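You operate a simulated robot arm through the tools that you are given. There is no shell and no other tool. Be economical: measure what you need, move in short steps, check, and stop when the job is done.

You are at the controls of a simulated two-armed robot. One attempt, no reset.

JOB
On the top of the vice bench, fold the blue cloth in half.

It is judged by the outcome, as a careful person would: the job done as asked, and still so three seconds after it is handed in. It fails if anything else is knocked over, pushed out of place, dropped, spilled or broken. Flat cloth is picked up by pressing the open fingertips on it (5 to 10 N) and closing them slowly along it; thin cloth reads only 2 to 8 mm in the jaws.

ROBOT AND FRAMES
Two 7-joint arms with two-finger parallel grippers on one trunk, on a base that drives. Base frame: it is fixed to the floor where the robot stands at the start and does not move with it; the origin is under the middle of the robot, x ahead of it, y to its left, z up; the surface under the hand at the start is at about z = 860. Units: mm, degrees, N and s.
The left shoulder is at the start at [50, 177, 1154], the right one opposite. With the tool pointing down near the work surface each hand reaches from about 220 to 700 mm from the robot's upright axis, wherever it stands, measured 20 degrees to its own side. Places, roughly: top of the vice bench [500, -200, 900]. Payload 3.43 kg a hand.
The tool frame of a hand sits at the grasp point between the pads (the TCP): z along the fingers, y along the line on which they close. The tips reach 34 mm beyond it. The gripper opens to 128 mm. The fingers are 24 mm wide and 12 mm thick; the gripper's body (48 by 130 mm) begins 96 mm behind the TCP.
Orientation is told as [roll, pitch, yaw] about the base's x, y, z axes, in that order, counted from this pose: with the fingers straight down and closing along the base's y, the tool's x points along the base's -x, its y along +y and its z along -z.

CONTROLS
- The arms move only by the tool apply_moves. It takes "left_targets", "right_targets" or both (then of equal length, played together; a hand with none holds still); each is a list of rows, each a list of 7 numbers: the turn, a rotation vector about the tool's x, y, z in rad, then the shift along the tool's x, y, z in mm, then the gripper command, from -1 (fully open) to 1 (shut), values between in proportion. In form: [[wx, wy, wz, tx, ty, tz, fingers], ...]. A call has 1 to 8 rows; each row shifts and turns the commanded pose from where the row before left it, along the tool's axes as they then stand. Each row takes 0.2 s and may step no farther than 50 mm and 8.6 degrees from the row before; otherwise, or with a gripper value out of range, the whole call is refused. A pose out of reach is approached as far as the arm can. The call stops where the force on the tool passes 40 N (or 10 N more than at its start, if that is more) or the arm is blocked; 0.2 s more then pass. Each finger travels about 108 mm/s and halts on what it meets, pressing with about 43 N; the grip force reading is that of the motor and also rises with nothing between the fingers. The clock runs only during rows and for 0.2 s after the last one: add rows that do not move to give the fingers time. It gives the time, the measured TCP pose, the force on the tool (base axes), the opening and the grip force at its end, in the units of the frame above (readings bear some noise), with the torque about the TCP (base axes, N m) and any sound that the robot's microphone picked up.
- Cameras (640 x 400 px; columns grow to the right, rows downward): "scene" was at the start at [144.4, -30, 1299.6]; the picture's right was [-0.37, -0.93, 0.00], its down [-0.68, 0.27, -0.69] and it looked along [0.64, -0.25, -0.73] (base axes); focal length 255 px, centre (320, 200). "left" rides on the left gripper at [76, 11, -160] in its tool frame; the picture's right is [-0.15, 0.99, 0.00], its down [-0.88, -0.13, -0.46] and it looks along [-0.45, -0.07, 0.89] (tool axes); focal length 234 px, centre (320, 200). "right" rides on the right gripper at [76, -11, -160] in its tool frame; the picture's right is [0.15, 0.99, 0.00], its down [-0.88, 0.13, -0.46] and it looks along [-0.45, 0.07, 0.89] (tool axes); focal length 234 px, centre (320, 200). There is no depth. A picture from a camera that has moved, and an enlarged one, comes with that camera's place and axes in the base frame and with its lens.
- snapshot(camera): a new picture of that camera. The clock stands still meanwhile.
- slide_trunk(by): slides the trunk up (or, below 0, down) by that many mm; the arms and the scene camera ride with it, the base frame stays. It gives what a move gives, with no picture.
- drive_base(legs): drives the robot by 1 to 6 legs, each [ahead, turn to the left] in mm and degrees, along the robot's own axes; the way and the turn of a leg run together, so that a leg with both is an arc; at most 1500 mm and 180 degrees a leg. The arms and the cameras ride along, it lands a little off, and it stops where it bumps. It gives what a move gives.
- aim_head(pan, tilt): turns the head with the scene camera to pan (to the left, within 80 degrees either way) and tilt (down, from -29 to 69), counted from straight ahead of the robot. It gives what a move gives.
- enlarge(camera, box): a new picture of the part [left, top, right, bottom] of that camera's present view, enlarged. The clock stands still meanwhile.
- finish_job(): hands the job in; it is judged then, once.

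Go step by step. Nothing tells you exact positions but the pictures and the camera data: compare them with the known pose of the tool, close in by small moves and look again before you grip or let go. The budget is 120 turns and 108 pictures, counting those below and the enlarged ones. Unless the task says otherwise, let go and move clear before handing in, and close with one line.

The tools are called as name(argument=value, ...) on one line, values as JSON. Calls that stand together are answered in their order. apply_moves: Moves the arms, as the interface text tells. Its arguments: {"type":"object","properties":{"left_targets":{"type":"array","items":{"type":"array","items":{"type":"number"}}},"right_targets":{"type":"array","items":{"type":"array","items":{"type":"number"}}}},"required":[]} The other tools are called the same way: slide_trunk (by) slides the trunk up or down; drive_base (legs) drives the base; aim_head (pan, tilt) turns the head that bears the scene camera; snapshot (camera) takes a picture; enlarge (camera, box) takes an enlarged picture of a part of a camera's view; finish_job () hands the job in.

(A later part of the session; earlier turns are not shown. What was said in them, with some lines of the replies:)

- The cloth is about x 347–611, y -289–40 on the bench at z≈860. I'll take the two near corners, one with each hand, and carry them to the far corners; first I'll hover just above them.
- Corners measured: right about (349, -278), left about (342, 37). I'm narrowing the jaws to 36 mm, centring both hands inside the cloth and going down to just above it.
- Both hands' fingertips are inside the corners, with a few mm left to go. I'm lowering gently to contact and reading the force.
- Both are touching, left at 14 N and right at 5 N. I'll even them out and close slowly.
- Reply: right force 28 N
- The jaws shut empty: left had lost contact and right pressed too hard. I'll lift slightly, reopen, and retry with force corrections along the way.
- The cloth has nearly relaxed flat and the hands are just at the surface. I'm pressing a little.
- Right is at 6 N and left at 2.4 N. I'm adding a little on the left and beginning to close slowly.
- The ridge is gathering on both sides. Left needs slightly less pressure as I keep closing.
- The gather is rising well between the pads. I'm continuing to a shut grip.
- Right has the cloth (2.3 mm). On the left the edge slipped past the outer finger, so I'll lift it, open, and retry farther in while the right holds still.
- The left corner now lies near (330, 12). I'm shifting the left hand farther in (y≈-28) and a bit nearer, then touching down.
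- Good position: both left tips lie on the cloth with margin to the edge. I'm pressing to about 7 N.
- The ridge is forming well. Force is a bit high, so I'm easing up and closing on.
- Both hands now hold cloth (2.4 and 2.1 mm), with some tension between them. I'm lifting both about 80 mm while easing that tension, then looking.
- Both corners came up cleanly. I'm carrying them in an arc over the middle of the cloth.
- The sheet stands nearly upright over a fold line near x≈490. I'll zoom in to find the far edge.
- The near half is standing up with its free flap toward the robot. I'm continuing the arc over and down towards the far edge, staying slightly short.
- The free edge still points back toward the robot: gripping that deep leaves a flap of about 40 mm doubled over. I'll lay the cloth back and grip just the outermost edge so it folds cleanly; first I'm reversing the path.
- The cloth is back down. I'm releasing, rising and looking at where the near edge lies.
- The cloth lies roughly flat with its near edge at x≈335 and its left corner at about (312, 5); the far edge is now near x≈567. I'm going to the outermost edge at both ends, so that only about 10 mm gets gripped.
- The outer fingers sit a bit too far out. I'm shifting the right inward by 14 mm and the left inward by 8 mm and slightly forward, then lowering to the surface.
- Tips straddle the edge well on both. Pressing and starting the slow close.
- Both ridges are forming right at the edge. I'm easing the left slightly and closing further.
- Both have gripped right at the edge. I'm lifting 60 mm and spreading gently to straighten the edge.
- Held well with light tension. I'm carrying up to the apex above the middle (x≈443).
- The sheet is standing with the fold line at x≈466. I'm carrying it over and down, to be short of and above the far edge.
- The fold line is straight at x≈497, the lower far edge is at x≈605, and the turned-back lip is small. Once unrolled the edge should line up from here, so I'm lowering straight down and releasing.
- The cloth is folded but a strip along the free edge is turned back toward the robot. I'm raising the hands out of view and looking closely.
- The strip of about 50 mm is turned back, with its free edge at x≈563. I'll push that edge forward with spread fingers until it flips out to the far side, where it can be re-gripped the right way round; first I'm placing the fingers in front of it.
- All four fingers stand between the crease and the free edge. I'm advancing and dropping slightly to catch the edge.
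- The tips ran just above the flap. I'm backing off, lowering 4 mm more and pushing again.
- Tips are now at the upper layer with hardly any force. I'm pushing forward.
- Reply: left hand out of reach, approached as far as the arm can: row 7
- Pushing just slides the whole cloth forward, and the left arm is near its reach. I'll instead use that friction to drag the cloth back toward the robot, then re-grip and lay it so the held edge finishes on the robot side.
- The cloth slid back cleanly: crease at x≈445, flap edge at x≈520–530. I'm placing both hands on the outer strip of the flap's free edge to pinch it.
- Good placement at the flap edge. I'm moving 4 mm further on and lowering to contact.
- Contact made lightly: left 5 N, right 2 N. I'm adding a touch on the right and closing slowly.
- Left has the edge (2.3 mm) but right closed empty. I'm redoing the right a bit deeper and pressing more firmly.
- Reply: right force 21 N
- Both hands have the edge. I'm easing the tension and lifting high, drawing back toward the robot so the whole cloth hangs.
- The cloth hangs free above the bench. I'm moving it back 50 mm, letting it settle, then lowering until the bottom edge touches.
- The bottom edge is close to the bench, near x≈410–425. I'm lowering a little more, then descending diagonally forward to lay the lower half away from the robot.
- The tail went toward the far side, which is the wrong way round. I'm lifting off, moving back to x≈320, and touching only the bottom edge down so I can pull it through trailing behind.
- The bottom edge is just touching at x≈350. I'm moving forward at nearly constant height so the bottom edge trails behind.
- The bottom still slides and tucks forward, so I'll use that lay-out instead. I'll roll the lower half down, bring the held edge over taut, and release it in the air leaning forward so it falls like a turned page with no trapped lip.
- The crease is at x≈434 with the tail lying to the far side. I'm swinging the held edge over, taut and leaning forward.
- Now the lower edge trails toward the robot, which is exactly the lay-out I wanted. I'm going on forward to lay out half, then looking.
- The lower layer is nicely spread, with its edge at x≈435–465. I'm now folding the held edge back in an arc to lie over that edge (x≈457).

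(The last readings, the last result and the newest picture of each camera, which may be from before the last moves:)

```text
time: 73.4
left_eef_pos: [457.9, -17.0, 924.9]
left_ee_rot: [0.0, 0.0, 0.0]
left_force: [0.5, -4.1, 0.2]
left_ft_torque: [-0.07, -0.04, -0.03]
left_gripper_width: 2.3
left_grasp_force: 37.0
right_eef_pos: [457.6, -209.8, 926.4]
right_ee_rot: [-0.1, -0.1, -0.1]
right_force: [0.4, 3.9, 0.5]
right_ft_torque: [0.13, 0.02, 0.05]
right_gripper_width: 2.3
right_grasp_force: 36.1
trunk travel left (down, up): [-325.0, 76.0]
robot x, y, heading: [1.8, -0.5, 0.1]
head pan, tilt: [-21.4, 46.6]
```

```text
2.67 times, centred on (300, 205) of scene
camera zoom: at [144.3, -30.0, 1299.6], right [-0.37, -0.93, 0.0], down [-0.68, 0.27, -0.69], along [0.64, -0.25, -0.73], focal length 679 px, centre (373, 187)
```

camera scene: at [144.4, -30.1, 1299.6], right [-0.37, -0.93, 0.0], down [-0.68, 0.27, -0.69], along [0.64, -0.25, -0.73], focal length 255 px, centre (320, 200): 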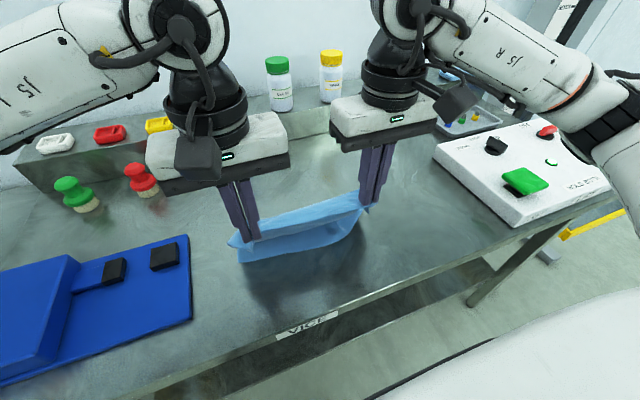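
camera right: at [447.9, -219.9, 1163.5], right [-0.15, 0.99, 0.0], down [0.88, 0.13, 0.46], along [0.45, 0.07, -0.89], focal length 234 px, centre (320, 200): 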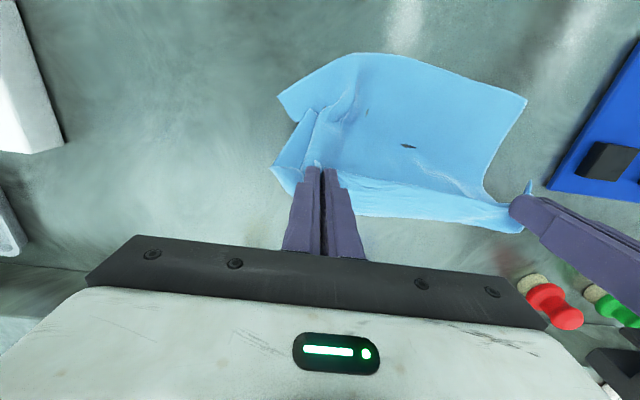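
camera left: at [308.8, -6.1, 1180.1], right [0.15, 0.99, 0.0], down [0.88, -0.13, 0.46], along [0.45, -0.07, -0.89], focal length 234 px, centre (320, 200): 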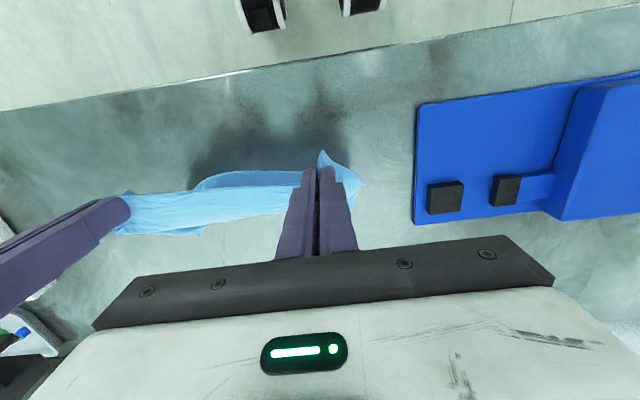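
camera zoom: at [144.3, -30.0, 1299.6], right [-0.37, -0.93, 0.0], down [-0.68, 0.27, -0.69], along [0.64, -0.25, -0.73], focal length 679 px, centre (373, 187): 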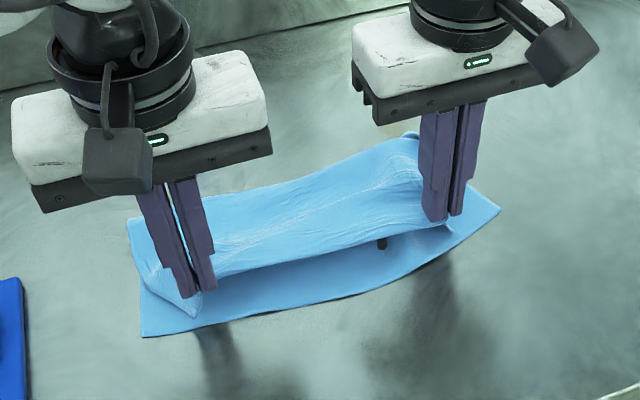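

Very good: the upper edge hovers just above the lower edge, correctly oriented. I'm lowering with a small shift back, releasing slowly, and rising.

apply_moves(left_targets=[[0, 0, 0, 5, 0, 12, 1], [0, 0, 0, 3, 0, 11, 1], [0, 0, 0, 0, 0, 0, 0.92], [0, 0, 0, 0, 0, 0, 0.8], [0, 0, 0, 0, 0, 0, 0.6], [0, 0, 0, 0, 0, 0, 0.4], [0, 0, 0, 0, 0, -15, 0.4], [0, 0, 0, 0, 0, -40, 0.4]], right_targets=[[0, 0, 0, 5, 0, 12, 1], [0, 0, 0, 3, 0, 11, 1], [0, 0, 0, 0, 0, 0, 0.92], [0, 0, 0, 0, 0, 0, 0.8], [0, 0, 0, 0, 0, 0, 0.6], [0, 0, 0, 0, 0, 0, 0.4], [0, 0, 0, 0, 0, -15, 0.4], [0, 0, 0, 0, 0, -40, 0.4]])

apply_moves(left_targets=[[0, 0, 0, 0, 20, -40, 0.4], [0, 0, 0, 0, 45, -10, 0.4], [0, 0, 0, 0, 45, 0, 0.4], [0, 0, 0, 0, 0, 0, 0.4]], right_targets=[[0, 0, 0, 0, -20, -40, 0.4], [0, 0, 0, 0, -45, -10, 0.4], [0, 0, 0, 0, -45, 0, 0.4], [0, 0, 0, 0, 0, 0, 0.4]])

enlarge(camera="scene", box=[200, 130, 400, 280])

```text
time: 75.2
left_eef_pos: [450.0, -15.4, 957.4]
left_ee_rot: [0.0, -0.1, 0.0]
left_force: [0.9, 0.0, 0.4]
left_ft_torque: [0.04, 0.01, 0.0]
left_gripper_width: 38.4
left_grasp_force: 0.0
right_eef_pos: [449.1, -210.0, 957.8]
right_ee_rot: [0.1, -0.1, 0.0]
right_force: [-0.6, -0.6, 0.2]
right_ft_torque: [0.01, 0.0, 0.01]
right_gripper_width: 38.3
right_grasp_force: 0.2
trunk travel left (down, up): [-325.0, 76.0]
robot x, y, heading: [-0.5, -0.0, 0.1]
head pan, tilt: [-21.4, 46.6]
```

```text
time: 76.2
left_eef_pos: [449.6, 94.2, 1005.5]
left_ee_rot: [0.0, -0.1, 0.1]
left_force: [-1.1, 0.5, 0.6]
left_ft_torque: [0.01, 0.02, -0.03]
left_gripper_width: 38.2
left_grasp_force: 0.0
right_eef_pos: [451.5, -318.9, 1008.8]
right_ee_rot: [-0.1, 0.0, 0.0]
right_force: [-0.9, 0.3, -0.4]
right_ft_torque: [-0.02, 0.01, 0.01]
right_gripper_width: 38.4
right_grasp_force: 0.0
trunk travel left (down, up): [-325.0, 76.0]
robot x, y, heading: [-1.4, 1.1, 0.0]
head pan, tilt: [-21.4, 46.6]
```

```text
2.67 times, centred on (300, 205) of scene
camera zoom: at [144.5, -30.2, 1299.6], right [-0.37, -0.93, 0.0], down [-0.68, 0.27, -0.69], along [0.64, -0.25, -0.73], focal length 679 px, centre (373, 187)
```

zoom: 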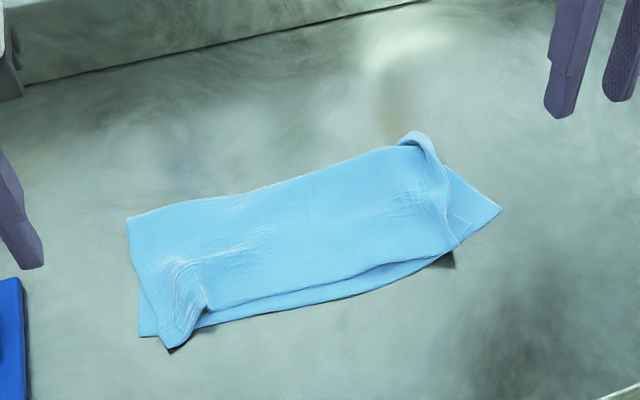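

The halves overlap well. The right corner of the upper layer is drawn in by about 50 mm by the gathers, so I'll pin the left side, re-grip near that corner and pull it straight; first I'm hovering there to look.

apply_moves(left_targets=[[0, 0, 0, -5, -40, 20, 0.6], [0, 0, 0, -5, -40, 30, 0.6], [0, 0, 0, 0, -10, 35, 0.6], [0, 0, 0, 0, 0, 0, 0.6]], right_targets=[[0, 0, 0, 0, 40, 20, 0.4], [0, 0, 0, 0, 40, 35, 0.4], [0, 0, 0, 0, 17, 35, 0.4], [0, 0, 0, 0, 0, 0, 0.4]])

snapshot(camera="right")

snapshot(camera="left")

```text
refused: row 2 steps farther than a row can; nothing moved
```

```text
17 pictures are left
camera right: at [375.9, -329.4, 1168.1], right [-0.15, 0.99, 0.0], down [0.88, 0.13, 0.46], along [0.45, 0.07, -0.89], focal length 234 px, centre (320, 200)
```

right: 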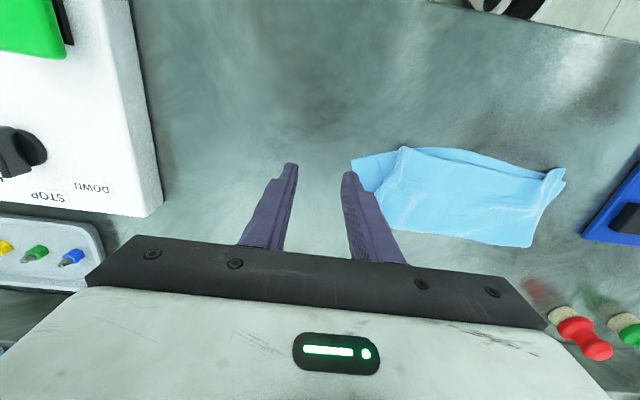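

```text
16 pictures are left
camera left: at [372.7, 104.2, 1166.0], right [0.15, 0.99, 0.0], down [0.88, -0.13, 0.46], along [0.45, -0.07, -0.89], focal length 234 px, centre (320, 200)
```

left: 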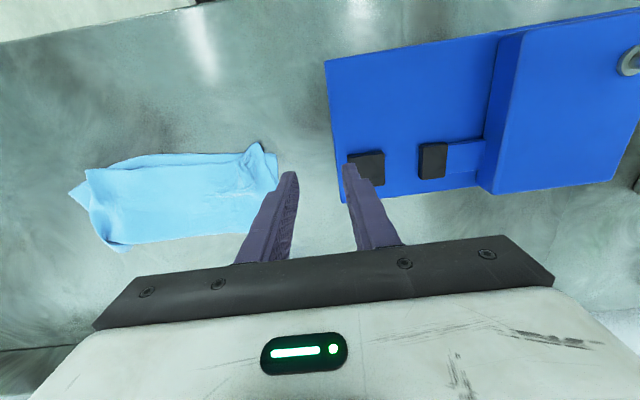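

Re-sending that approach with legal steps.

apply_moves(left_targets=[[0, 0, 0, 0, -30, 15, 1], [0, 0, 0, 0, -27, 30, 1], [0, 0, 0, 0, -27, 30, 1], [0, 0, 0, 0, 0, 0, 1], [0, 0, 0, 0, 0, 20, 1], [0, 0, 0, 0, 0, 5, 1], [0, 0, 0, 0, 0, 0, 1]], right_targets=[[0, 0, 0, 3, 45, 0, 0.44], [0, 0, 0, 0, 46, 10, 0.44], [0, 0, 0, 0, 46, 15, 0.44], [0, 0, 0, 0, 0, 40, 0.44], [0, 0, 0, 0, 0, 35, 0.44], [0, 0, 0, 0, 0, 7, 0.44], [0, 0, 0, 0, 0, 3, 0.44]])

snapshot(camera="right")

```text
time: 77.8
left_eef_pos: [449.4, 10.7, 907.8]
left_ee_rot: [0.0, 0.0, -0.1]
left_force: [0.0, 0.1, 0.5]
left_ft_torque: [0.02, 0.02, 0.01]
left_gripper_width: 0.0
left_grasp_force: 32.8
right_eef_pos: [448.0, -183.8, 897.5]
right_ee_rot: [0.0, 0.1, 0.0]
right_force: [-0.5, 0.4, 1.5]
right_ft_torque: [0.01, -0.03, -0.03]
right_gripper_width: 35.8
right_grasp_force: 0.0
trunk travel left (down, up): [-325.0, 76.0]
robot x, y, heading: [1.9, 1.6, 0.1]
head pan, tilt: [-21.4, 46.6]
```

```text
15 pictures are left
camera right: at [372.5, -193.4, 1057.5], right [-0.15, 0.99, 0.0], down [0.88, 0.13, 0.46], along [0.45, 0.07, -0.89], focal length 234 px, centre (320, 200)
```

right: 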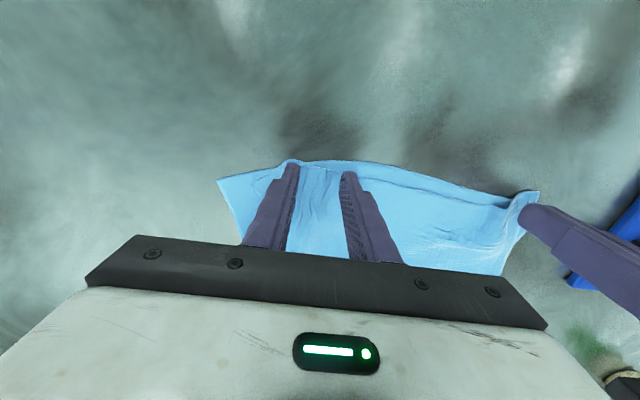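

Right fingers sit on the upper corner. I'm pinning with the left and pressing and closing with the right.

apply_moves(left_targets=[[0, 0, 0, 0, 0, 6, 1], [0, 0, 0, 0, 0, 4, 1], [0, 0, 0, 0, 0, 1.5, 1], [0, 0, 0, 0, 0, 0, 1]], right_targets=[[0, 0, 0, 0, 0, 0, 0.44], [0, 0, 0, 0, 0, 0, 0.44], [0, 0, 0, 0, 0, 0.8, 0.44], [0, 0, 0, 0, 0, 0, 0.44]])

```text
time: 78.8
left_eef_pos: [450.7, 10.7, 896.4]
left_ee_rot: [0.0, -0.1, 0.0]
left_force: [-0.1, -0.4, 4.7]
left_ft_torque: [-0.03, 0.02, -0.01]
left_gripper_width: 0.0
left_grasp_force: 33.0
right_eef_pos: [447.2, -183.3, 897.9]
right_ee_rot: [0.1, -0.1, 0.0]
right_force: [0.4, -0.5, 1.5]
right_ft_torque: [-0.01, -0.02, 0.03]
right_gripper_width: 35.8
right_grasp_force: 0.1
trunk travel left (down, up): [-325.0, 76.0]
robot x, y, heading: [-0.3, -1.4, 0.1]
head pan, tilt: [-21.4, 46.6]
```

apply_moves(left_targets=[[0, 0, 0, 0, 0, 0.5, 1], [0, 0, 0, 0, 0, 0, 1], [0, 0, 0, 0, 0, 0, 1], [0, 0, 0, 0, 0, 0, 1], [0, 0, 0, 0, 0, 0, 1], [0, 0, 0, 0, 0, 0, 1], [0, 0, 0, 0, 0, 0, 1], [0, 0, 0, 0, 0, 0, 1]], right_targets=[[0, 0, 0, 0, 0, 0.8, 0.44], [0, 0, 0, 0, 0, 0, 0.44], [0, 0, 0, 0, 0, 0, 0.48], [0, 0, 0, 0, 0, 0, 0.53], [0, 0, 0, 0, 0, 0, 0.58], [0, 0, 0, 0, 0, 0, 0.63], [0, 0, 0, 0, 0, 0, 0.68], [0, 0, 0, 0, 0, 0, 0.73]])

```text
time: 80.6
left_eef_pos: [449.1, 10.5, 894.9]
left_ee_rot: [-0.1, -0.1, 0.0]
left_force: [3.1, -0.1, 10.3]
left_ft_torque: [-0.02, -0.07, -0.03]
left_gripper_width: 0.0
left_grasp_force: 32.6
right_eef_pos: [446.9, -181.9, 896.4]
right_ee_rot: [0.1, 0.0, 0.0]
right_force: [0.7, 0.2, 8.6]
right_ft_torque: [-0.08, -0.04, 0.0]
right_gripper_width: 16.1
right_grasp_force: 0.1
trunk travel left (down, up): [-325.0, 76.0]
robot x, y, heading: [3.6, 0.1, 0.0]
head pan, tilt: [-21.4, 46.6]
```

apply_moves(right_targets=[[0, 0, 0, 0, 0, 0, 0.77], [0, 0, 0, 0, 0, 0, 0.82], [0, 0, 0, 0, 0, 0, 0.87], [0, 0, 0, 0, 0, 0, 0.92], [0, 0, 0, 0, 0, 0, 0.97], [0, 0, 0, 0, 0, 0, 1], [0, 0, 0, 0, 0, 0, 1]])

snapshot(camera="right")

```text
time: 82.2
left_eef_pos: [449.4, 9.7, 896.1]
left_ee_rot: [0.0, -0.2, 0.0]
left_force: [3.3, 0.3, 12.6]
left_ft_torque: [-0.04, -0.16, -0.01]
left_gripper_width: 0.0
left_grasp_force: 32.4
right_eef_pos: [447.0, -182.4, 897.1]
right_ee_rot: [0.0, -0.3, -0.1]
right_force: [0.0, -0.7, 8.3]
right_ft_torque: [-0.09, -0.02, 0.06]
right_gripper_width: 2.0
right_grasp_force: 36.8
trunk travel left (down, up): [-325.0, 76.0]
robot x, y, heading: [0.5, -1.4, 0.2]
head pan, tilt: [-21.4, 46.6]
```

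```text
14 pictures are left
camera right: at [371.4, -193.5, 1056.4], right [-0.15, 0.99, 0.0], down [0.88, 0.13, 0.46], along [0.45, 0.07, -0.89], focal length 234 px, centre (320, 200)
```

right: 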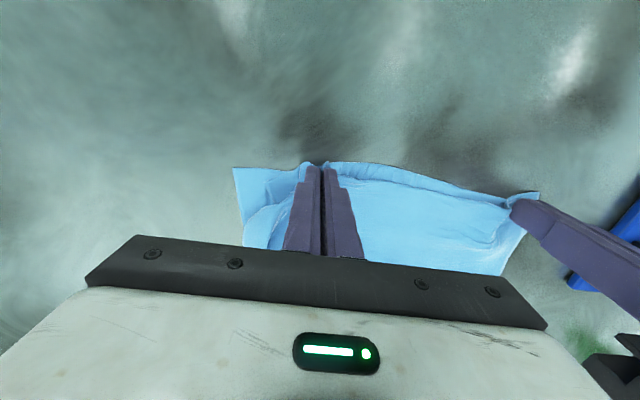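

Gripped (2 mm). I'm lifting 20 mm and pulling outward by 40 mm while the left stays pinned.

apply_moves(right_targets=[[0, 0, 0, 0, 0, -12, 1], [0, 0, 0, 0, -6, -10, 1], [0, 0, 0, 0, -10, 0, 1], [0, 0, 0, 0, -10, 0, 1], [0, 0, 0, 0, -10, 0, 1], [0, 0, 0, 0, -5, 0, 1], [0, 0, 0, 0, 0, 0, 1]])

enlarge(camera="scene", box=[200, 130, 400, 280])

```text
time: 83.8
left_eef_pos: [449.1, 10.2, 896.0]
left_ee_rot: [-0.2, 0.0, 0.1]
left_force: [-0.1, -8.1, 13.8]
left_ft_torque: [-0.43, -0.04, -0.05]
left_gripper_width: 0.2
left_grasp_force: 32.7
right_eef_pos: [446.7, -223.4, 919.9]
right_ee_rot: [0.1, -0.1, -0.1]
right_force: [-0.4, 12.0, -0.9]
right_ft_torque: [0.42, 0.03, 0.13]
right_gripper_width: 2.0
right_grasp_force: 36.4
trunk travel left (down, up): [-325.0, 76.0]
robot x, y, heading: [-0.8, 2.3, -0.1]
head pan, tilt: [-21.4, 46.6]
```

```text
2.67 times, centred on (300, 205) of scene
camera zoom: at [143.4, -29.7, 1299.8], right [-0.37, -0.93, 0.0], down [-0.68, 0.27, -0.69], along [0.64, -0.25, -0.73], focal length 679 px, centre (373, 187)
```

zoom: 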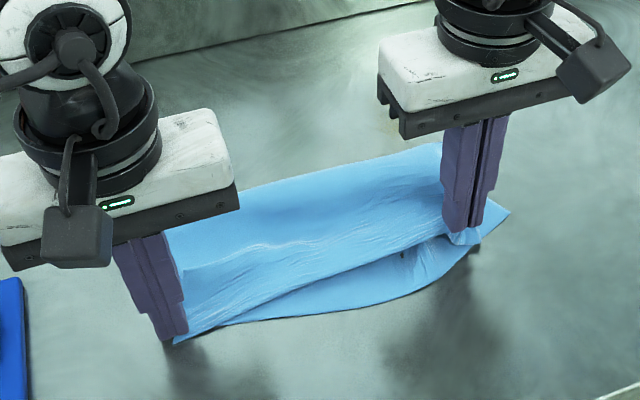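

The upper edge is now straight. I'm easing, lowering, releasing, and lifting both hands clear.

apply_moves(left_targets=[[0, 0, 0, 0, 0, 0, 1], [0, 0, 0, 0, 0, 0, 1], [0, 0, 0, 0, 0, 0, 1], [0, 0, 0, 0, 0, 0, 1], [0, 0, 0, 0, 0, 0, 1], [0, 0, 0, 0, 0, 0, 1], [0, 0, 0, 0, 0, -15, 1], [0, 0, 0, 0, 0, -40, 1]], right_targets=[[0, 0, 0, 3, -1, 10, 1], [0, 0, 0, 3, 0, 9, 1], [0, 0, 0, 0, 0, 0, 0.92], [0, 0, 0, 0, 0, 0, 0.8], [0, 0, 0, 0, 0, 0, 0.6], [0, 0, 0, 0, 0, 0, 0.4], [0, 0, 0, 0, 0, -15, 0.4], [0, 0, 0, 0, 0, -40, 0.4]])

apply_moves(left_targets=[[0, 0, 0, 0, 30, -30, 0.4], [0, 0, 0, 0, 45, 0, 0.4], [0, 0, 0, 0, 0, 0, 0.4]], right_targets=[[0, 0, 0, 0, -30, -30, 0.4], [0, 0, 0, 0, -45, 0, 0.4], [0, 0, 0, 0, -20, 0, 0.4]])

enlarge(camera="scene", box=[200, 130, 400, 280])

```text
time: 85.6
left_eef_pos: [449.5, 10.6, 949.3]
left_ee_rot: [0.0, 0.0, 0.2]
left_force: [0.0, -0.5, 0.1]
left_ft_torque: [0.0, 0.0, 0.04]
left_gripper_width: 0.1
left_grasp_force: 32.6
right_eef_pos: [441.9, -223.7, 955.0]
right_ee_rot: [0.1, 0.0, 0.0]
right_force: [-0.2, 0.0, -0.2]
right_ft_torque: [-0.03, -0.02, -0.02]
right_gripper_width: 38.4
right_grasp_force: 0.0
trunk travel left (down, up): [-325.0, 76.0]
robot x, y, heading: [-0.6, -0.1, 0.2]
head pan, tilt: [-21.4, 46.6]
```

```text
time: 86.4
left_eef_pos: [450.5, 83.7, 980.7]
left_ee_rot: [-0.1, 0.1, 0.0]
left_force: [0.0, -0.1, 0.1]
left_ft_torque: [0.01, -0.01, 0.04]
left_gripper_width: 38.5
left_grasp_force: 0.3
right_eef_pos: [441.7, -319.8, 984.5]
right_ee_rot: [-0.1, -0.1, -0.1]
right_force: [-0.1, 0.0, -0.7]
right_ft_torque: [0.0, -0.02, 0.0]
right_gripper_width: 38.3
right_grasp_force: 0.0
trunk travel left (down, up): [-325.0, 76.0]
robot x, y, heading: [1.7, -3.9, -0.1]
head pan, tilt: [-21.4, 46.6]
```

```text
2.67 times, centred on (300, 205) of scene
camera zoom: at [144.4, -30.5, 1299.6], right [-0.37, -0.93, 0.0], down [-0.68, 0.27, -0.69], along [0.64, -0.25, -0.73], focal length 679 px, centre (373, 187)
```

zoom: 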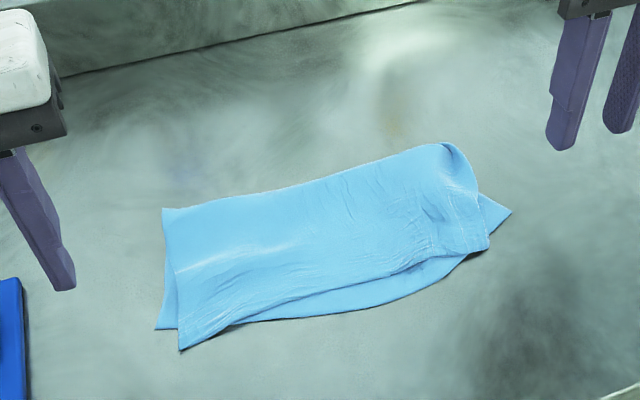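

The cloth is folded neatly; the upper corners are still drawn in by about 25–45 mm from leftover gathers. One more gentle re-grip of both corners with a small pinch will pull the upper edge out to full width.

apply_moves(left_targets=[[0, 0, 0, 3, -45, 0, 0.64], [0, 0, 0, 4, -40, 10, 0.64], [0, 0, 0, 0, -11, 30, 0.64], [0, 0, 0, 0, 0, 25, 0.64], [0, 0, 0, 0, 0, 13, 0.64], [0, 0, 0, 0, 0, 5, 0.64], [0, 0, 0, 0, 0, 0, 0.64]], right_targets=[[0, 0, 0, 0, 45, 0, 0.64], [0, 0, 0, 0, 40, 10, 0.64], [0, 0, 0, -2, 15, 30, 0.64], [0, 0, 0, 0, 0, 25, 0.64], [0, 0, 0, 0, 0, 17, 0.64], [0, 0, 0, 0, 0, 5, 0.64], [0, 0, 0, 0, 0, 0, 0.64]])

snapshot(camera="right")

snapshot(camera="left")

```text
time: 88.0
left_eef_pos: [443.2, -11.9, 896.7]
left_ee_rot: [0.0, 0.0, 0.0]
left_force: [0.7, -0.9, 0.9]
left_ft_torque: [-0.03, -0.01, -0.02]
left_gripper_width: 23.3
left_grasp_force: 0.2
right_eef_pos: [442.4, -220.4, 898.9]
right_ee_rot: [0.0, -0.1, -0.1]
right_force: [0.3, -1.2, 7.2]
right_ft_torque: [-0.13, -0.09, 0.02]
right_gripper_width: 23.3
right_grasp_force: 0.4
trunk travel left (down, up): [-325.0, 76.0]
robot x, y, heading: [0.1, -0.8, -0.1]
head pan, tilt: [-21.4, 46.6]
```

```text
11 pictures are left
camera right: at [367.8, -230.6, 1057.0], right [-0.15, 0.99, 0.0], down [0.88, 0.13, 0.46], along [0.45, 0.07, -0.89], focal length 234 px, centre (320, 200)
```

right: 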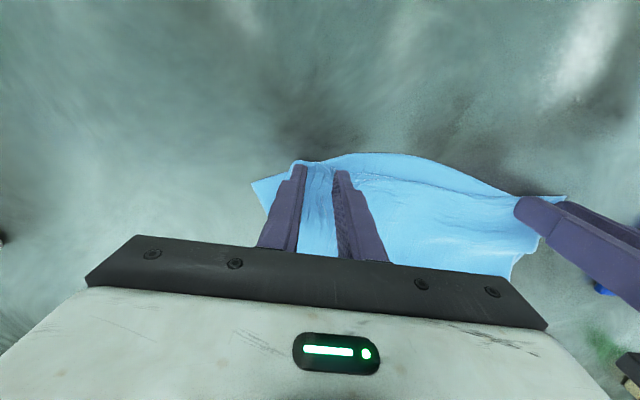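

```text
10 pictures are left
camera left: at [365.3, -1.5, 1056.2], right [0.15, 0.99, 0.0], down [0.88, -0.13, 0.46], along [0.45, -0.07, -0.89], focal length 234 px, centre (320, 200)
```

left: 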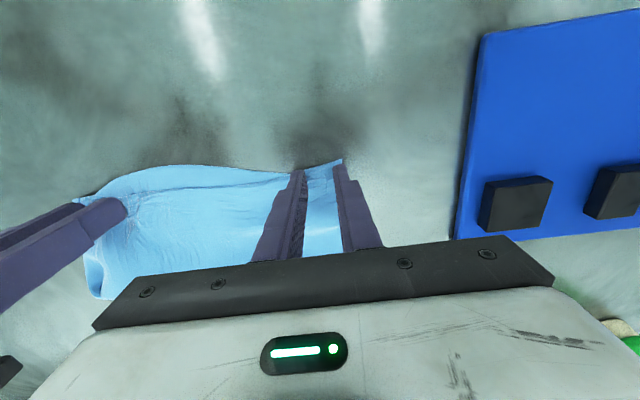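

Both are well placed on the upper corners. I'm pressing the left to match and closing slowly.

apply_moves(left_targets=[[0, 0, 0, 0, 0, 1, 0.64], [0, 0, 0, 0, 0, 0, 0.64], [0, 0, 0, 0, 0, 0, 0.68], [0, 0, 0, 0, 0, 0, 0.72], [0, 0, 0, 0, 0, 0, 0.76], [0, 0, 0, 0, 0, 0, 0.8]], right_targets=[[0, 0, 0, 0, 0, 0.2, 0.64], [0, 0, 0, 0, 0, 0, 0.64], [0, 0, 0, 0, 0, 0, 0.68], [0, 0, 0, 0, 0, 0, 0.72], [0, 0, 0, 0, 0, 0, 0.76], [0, 0, 0, 0, 0, 0, 0.8]])

apply_moves(left_targets=[[0, 0, 0, 0, 0, 0, 0.84], [0, 0, 0, 0, 0, 0, 0.88], [0, 0, 0, 0, 0, 0, 0.92], [0, 0, 0, 0, 0, 0, 0.96], [0, 0, 0, 0, 0, 0, 1], [0, 0, 0, 0, 0, 0, 1]], right_targets=[[0, 0, 0, 0, 0, 0, 0.84], [0, 0, 0, 0, 0, 0, 0.88], [0, 0, 0, 0, 0, 0, 0.92], [0, 0, 0, 0, 0, 0, 0.96], [0, 0, 0, 0, 0, 0, 1], [0, 0, 0, 0, 0, 0, 1]])

```text
time: 89.4
left_eef_pos: [442.0, -10.6, 896.5]
left_ee_rot: [0.0, -0.1, 0.1]
left_force: [0.1, 0.3, 8.3]
left_ft_torque: [-0.04, -0.03, 0.0]
left_gripper_width: 13.2
left_grasp_force: 0.0
right_eef_pos: [442.5, -219.7, 897.3]
right_ee_rot: [0.0, -0.2, -0.1]
right_force: [-0.1, 2.7, 8.3]
right_ft_torque: [-0.07, -0.11, 0.0]
right_gripper_width: 11.6
right_grasp_force: 0.1
trunk travel left (down, up): [-325.0, 76.0]
robot x, y, heading: [3.3, -1.6, 0.0]
head pan, tilt: [-21.4, 46.6]
```

```text
time: 90.8
left_eef_pos: [442.0, -10.8, 896.6]
left_ee_rot: [-0.1, -0.1, 0.0]
left_force: [0.8, 0.0, 8.5]
left_ft_torque: [-0.01, -0.05, 0.01]
left_gripper_width: 0.0
left_grasp_force: 33.0
right_eef_pos: [442.4, -219.4, 898.6]
right_ee_rot: [0.0, 0.0, -0.1]
right_force: [0.4, -1.9, 8.7]
right_ft_torque: [-0.11, -0.1, -0.02]
right_gripper_width: 0.0
right_grasp_force: 33.2
trunk travel left (down, up): [-325.0, 76.0]
robot x, y, heading: [0.8, 2.7, 0.2]
head pan, tilt: [-21.4, 46.6]
```

Neither pinched, but both closed tips press on the upper corners at about 8 N. I'll drag them outward by friction instead, then lift clear and look.

apply_moves(left_targets=[[0, 0, 0, -3, 4, 0, 1], [0, 0, 0, -3, 5, 0, 1], [0, 0, 0, -4, 5, 0, 1], [0, 0, 0, 0, 2, 0, 1], [0, 0, 0, 0, 0, 0, 1], [0, 0, 0, 0, 0, -20, 1], [0, 0, 0, 0, 25, -40, 1], [0, 0, 0, 0, 45, -10, 1]], right_targets=[[0, 0, 0, -4, -8, 0, 1], [0, 0, 0, -4, -8, 0, 1], [0, 0, 0, -4, -8, 0, 1], [0, 0, 0, 0, -6, 0, 1], [0, 0, 0, 0, 0, 0, 1], [0, 0, 0, 0, 0, -20, 1], [0, 0, 0, 0, -25, -40, 1], [0, 0, 0, 0, -45, -10, 1]])

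enlarge(camera="scene", box=[200, 130, 400, 280])

```text
time: 92.6
left_eef_pos: [452.9, 76.1, 966.8]
left_ee_rot: [0.1, 0.0, -0.1]
left_force: [-0.8, -0.8, 0.0]
left_ft_torque: [0.0, -0.01, 0.01]
left_gripper_width: 0.1
left_grasp_force: 33.2
right_eef_pos: [453.9, -319.8, 968.7]
right_ee_rot: [0.0, 0.0, 0.0]
right_force: [-0.5, -0.7, 0.7]
right_ft_torque: [0.05, -0.03, -0.01]
right_gripper_width: 0.1
right_grasp_force: 32.7
trunk travel left (down, up): [-325.0, 76.0]
robot x, y, heading: [3.0, 2.4, -0.1]
head pan, tilt: [-21.4, 46.6]
```

```text
2.67 times, centred on (300, 205) of scene
camera zoom: at [144.0, -29.8, 1299.6], right [-0.37, -0.93, 0.0], down [-0.68, 0.27, -0.69], along [0.64, -0.25, -0.73], focal length 679 px, centre (373, 187)
```

zoom: 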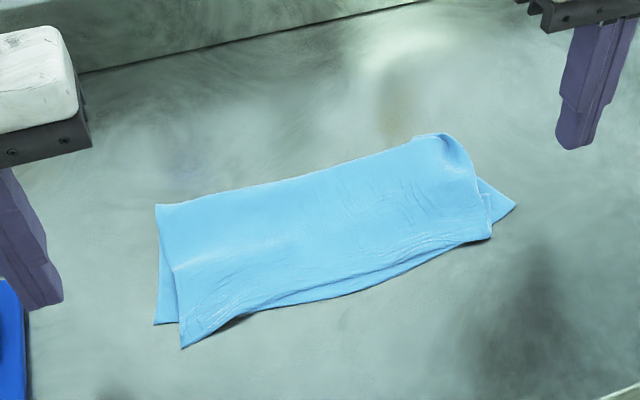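

The free edges now run together and the cloth lies folded in half. I'm raising the hands and taking a last look at the whole bench.

apply_moves(left_targets=[[0, 0, 0, 0, 10, -40, 0.5], [0, 0, 0, 0, 0, -40, 0.5], [0, 0, 0, 0, 0, 0, 0.5]], right_targets=[[0, 0, 0, 0, -10, -40, 0.5], [0, 0, 0, 0, 0, -40, 0.5], [0, 0, 0, 0, 0, 0, 0.5]])

snapshot(camera="scene")

```text
time: 93.4
left_eef_pos: [454.0, 85.2, 1046.1]
left_ee_rot: [0.1, 0.0, 0.1]
left_force: [-0.2, 0.3, -0.6]
left_ft_torque: [0.01, 0.03, -0.02]
left_gripper_width: 31.9
left_grasp_force: 0.0
right_eef_pos: [455.2, -329.6, 1049.9]
right_ee_rot: [0.0, 0.0, 0.0]
right_force: [-0.7, -0.3, 0.3]
right_ft_torque: [0.0, 0.01, 0.05]
right_gripper_width: 32.0
right_grasp_force: 0.0
trunk travel left (down, up): [-325.0, 76.0]
robot x, y, heading: [2.3, 1.4, -0.0]
head pan, tilt: [-21.4, 46.6]
```

```text
8 pictures are left
camera scene: at [144.6, -30.1, 1299.5], right [-0.37, -0.93, 0.0], down [-0.68, 0.27, -0.69], along [0.64, -0.25, -0.73], focal length 255 px, centre (320, 200)
```

scene: 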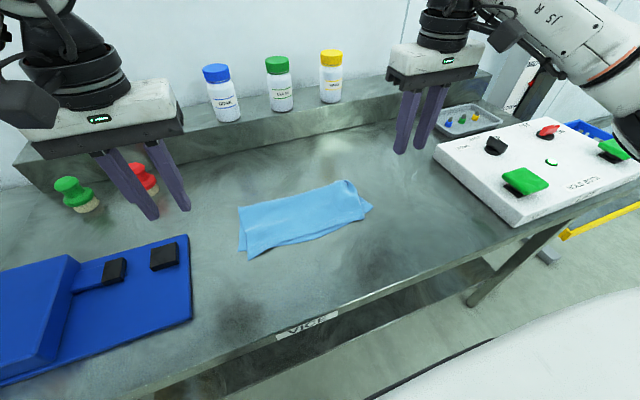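

The cloth lies folded in half on the bench, everything else is where it was, and both hands are clear. I'm handing in.

finish_job()

```text
The job is handed in.
```

The blue cloth is folded in half on the vice bench and handed in. The long edges meet, but two upper corners sit about 30–45 mm inside the lower ones because of leftover gathers. Nothing else on the bench was moved.
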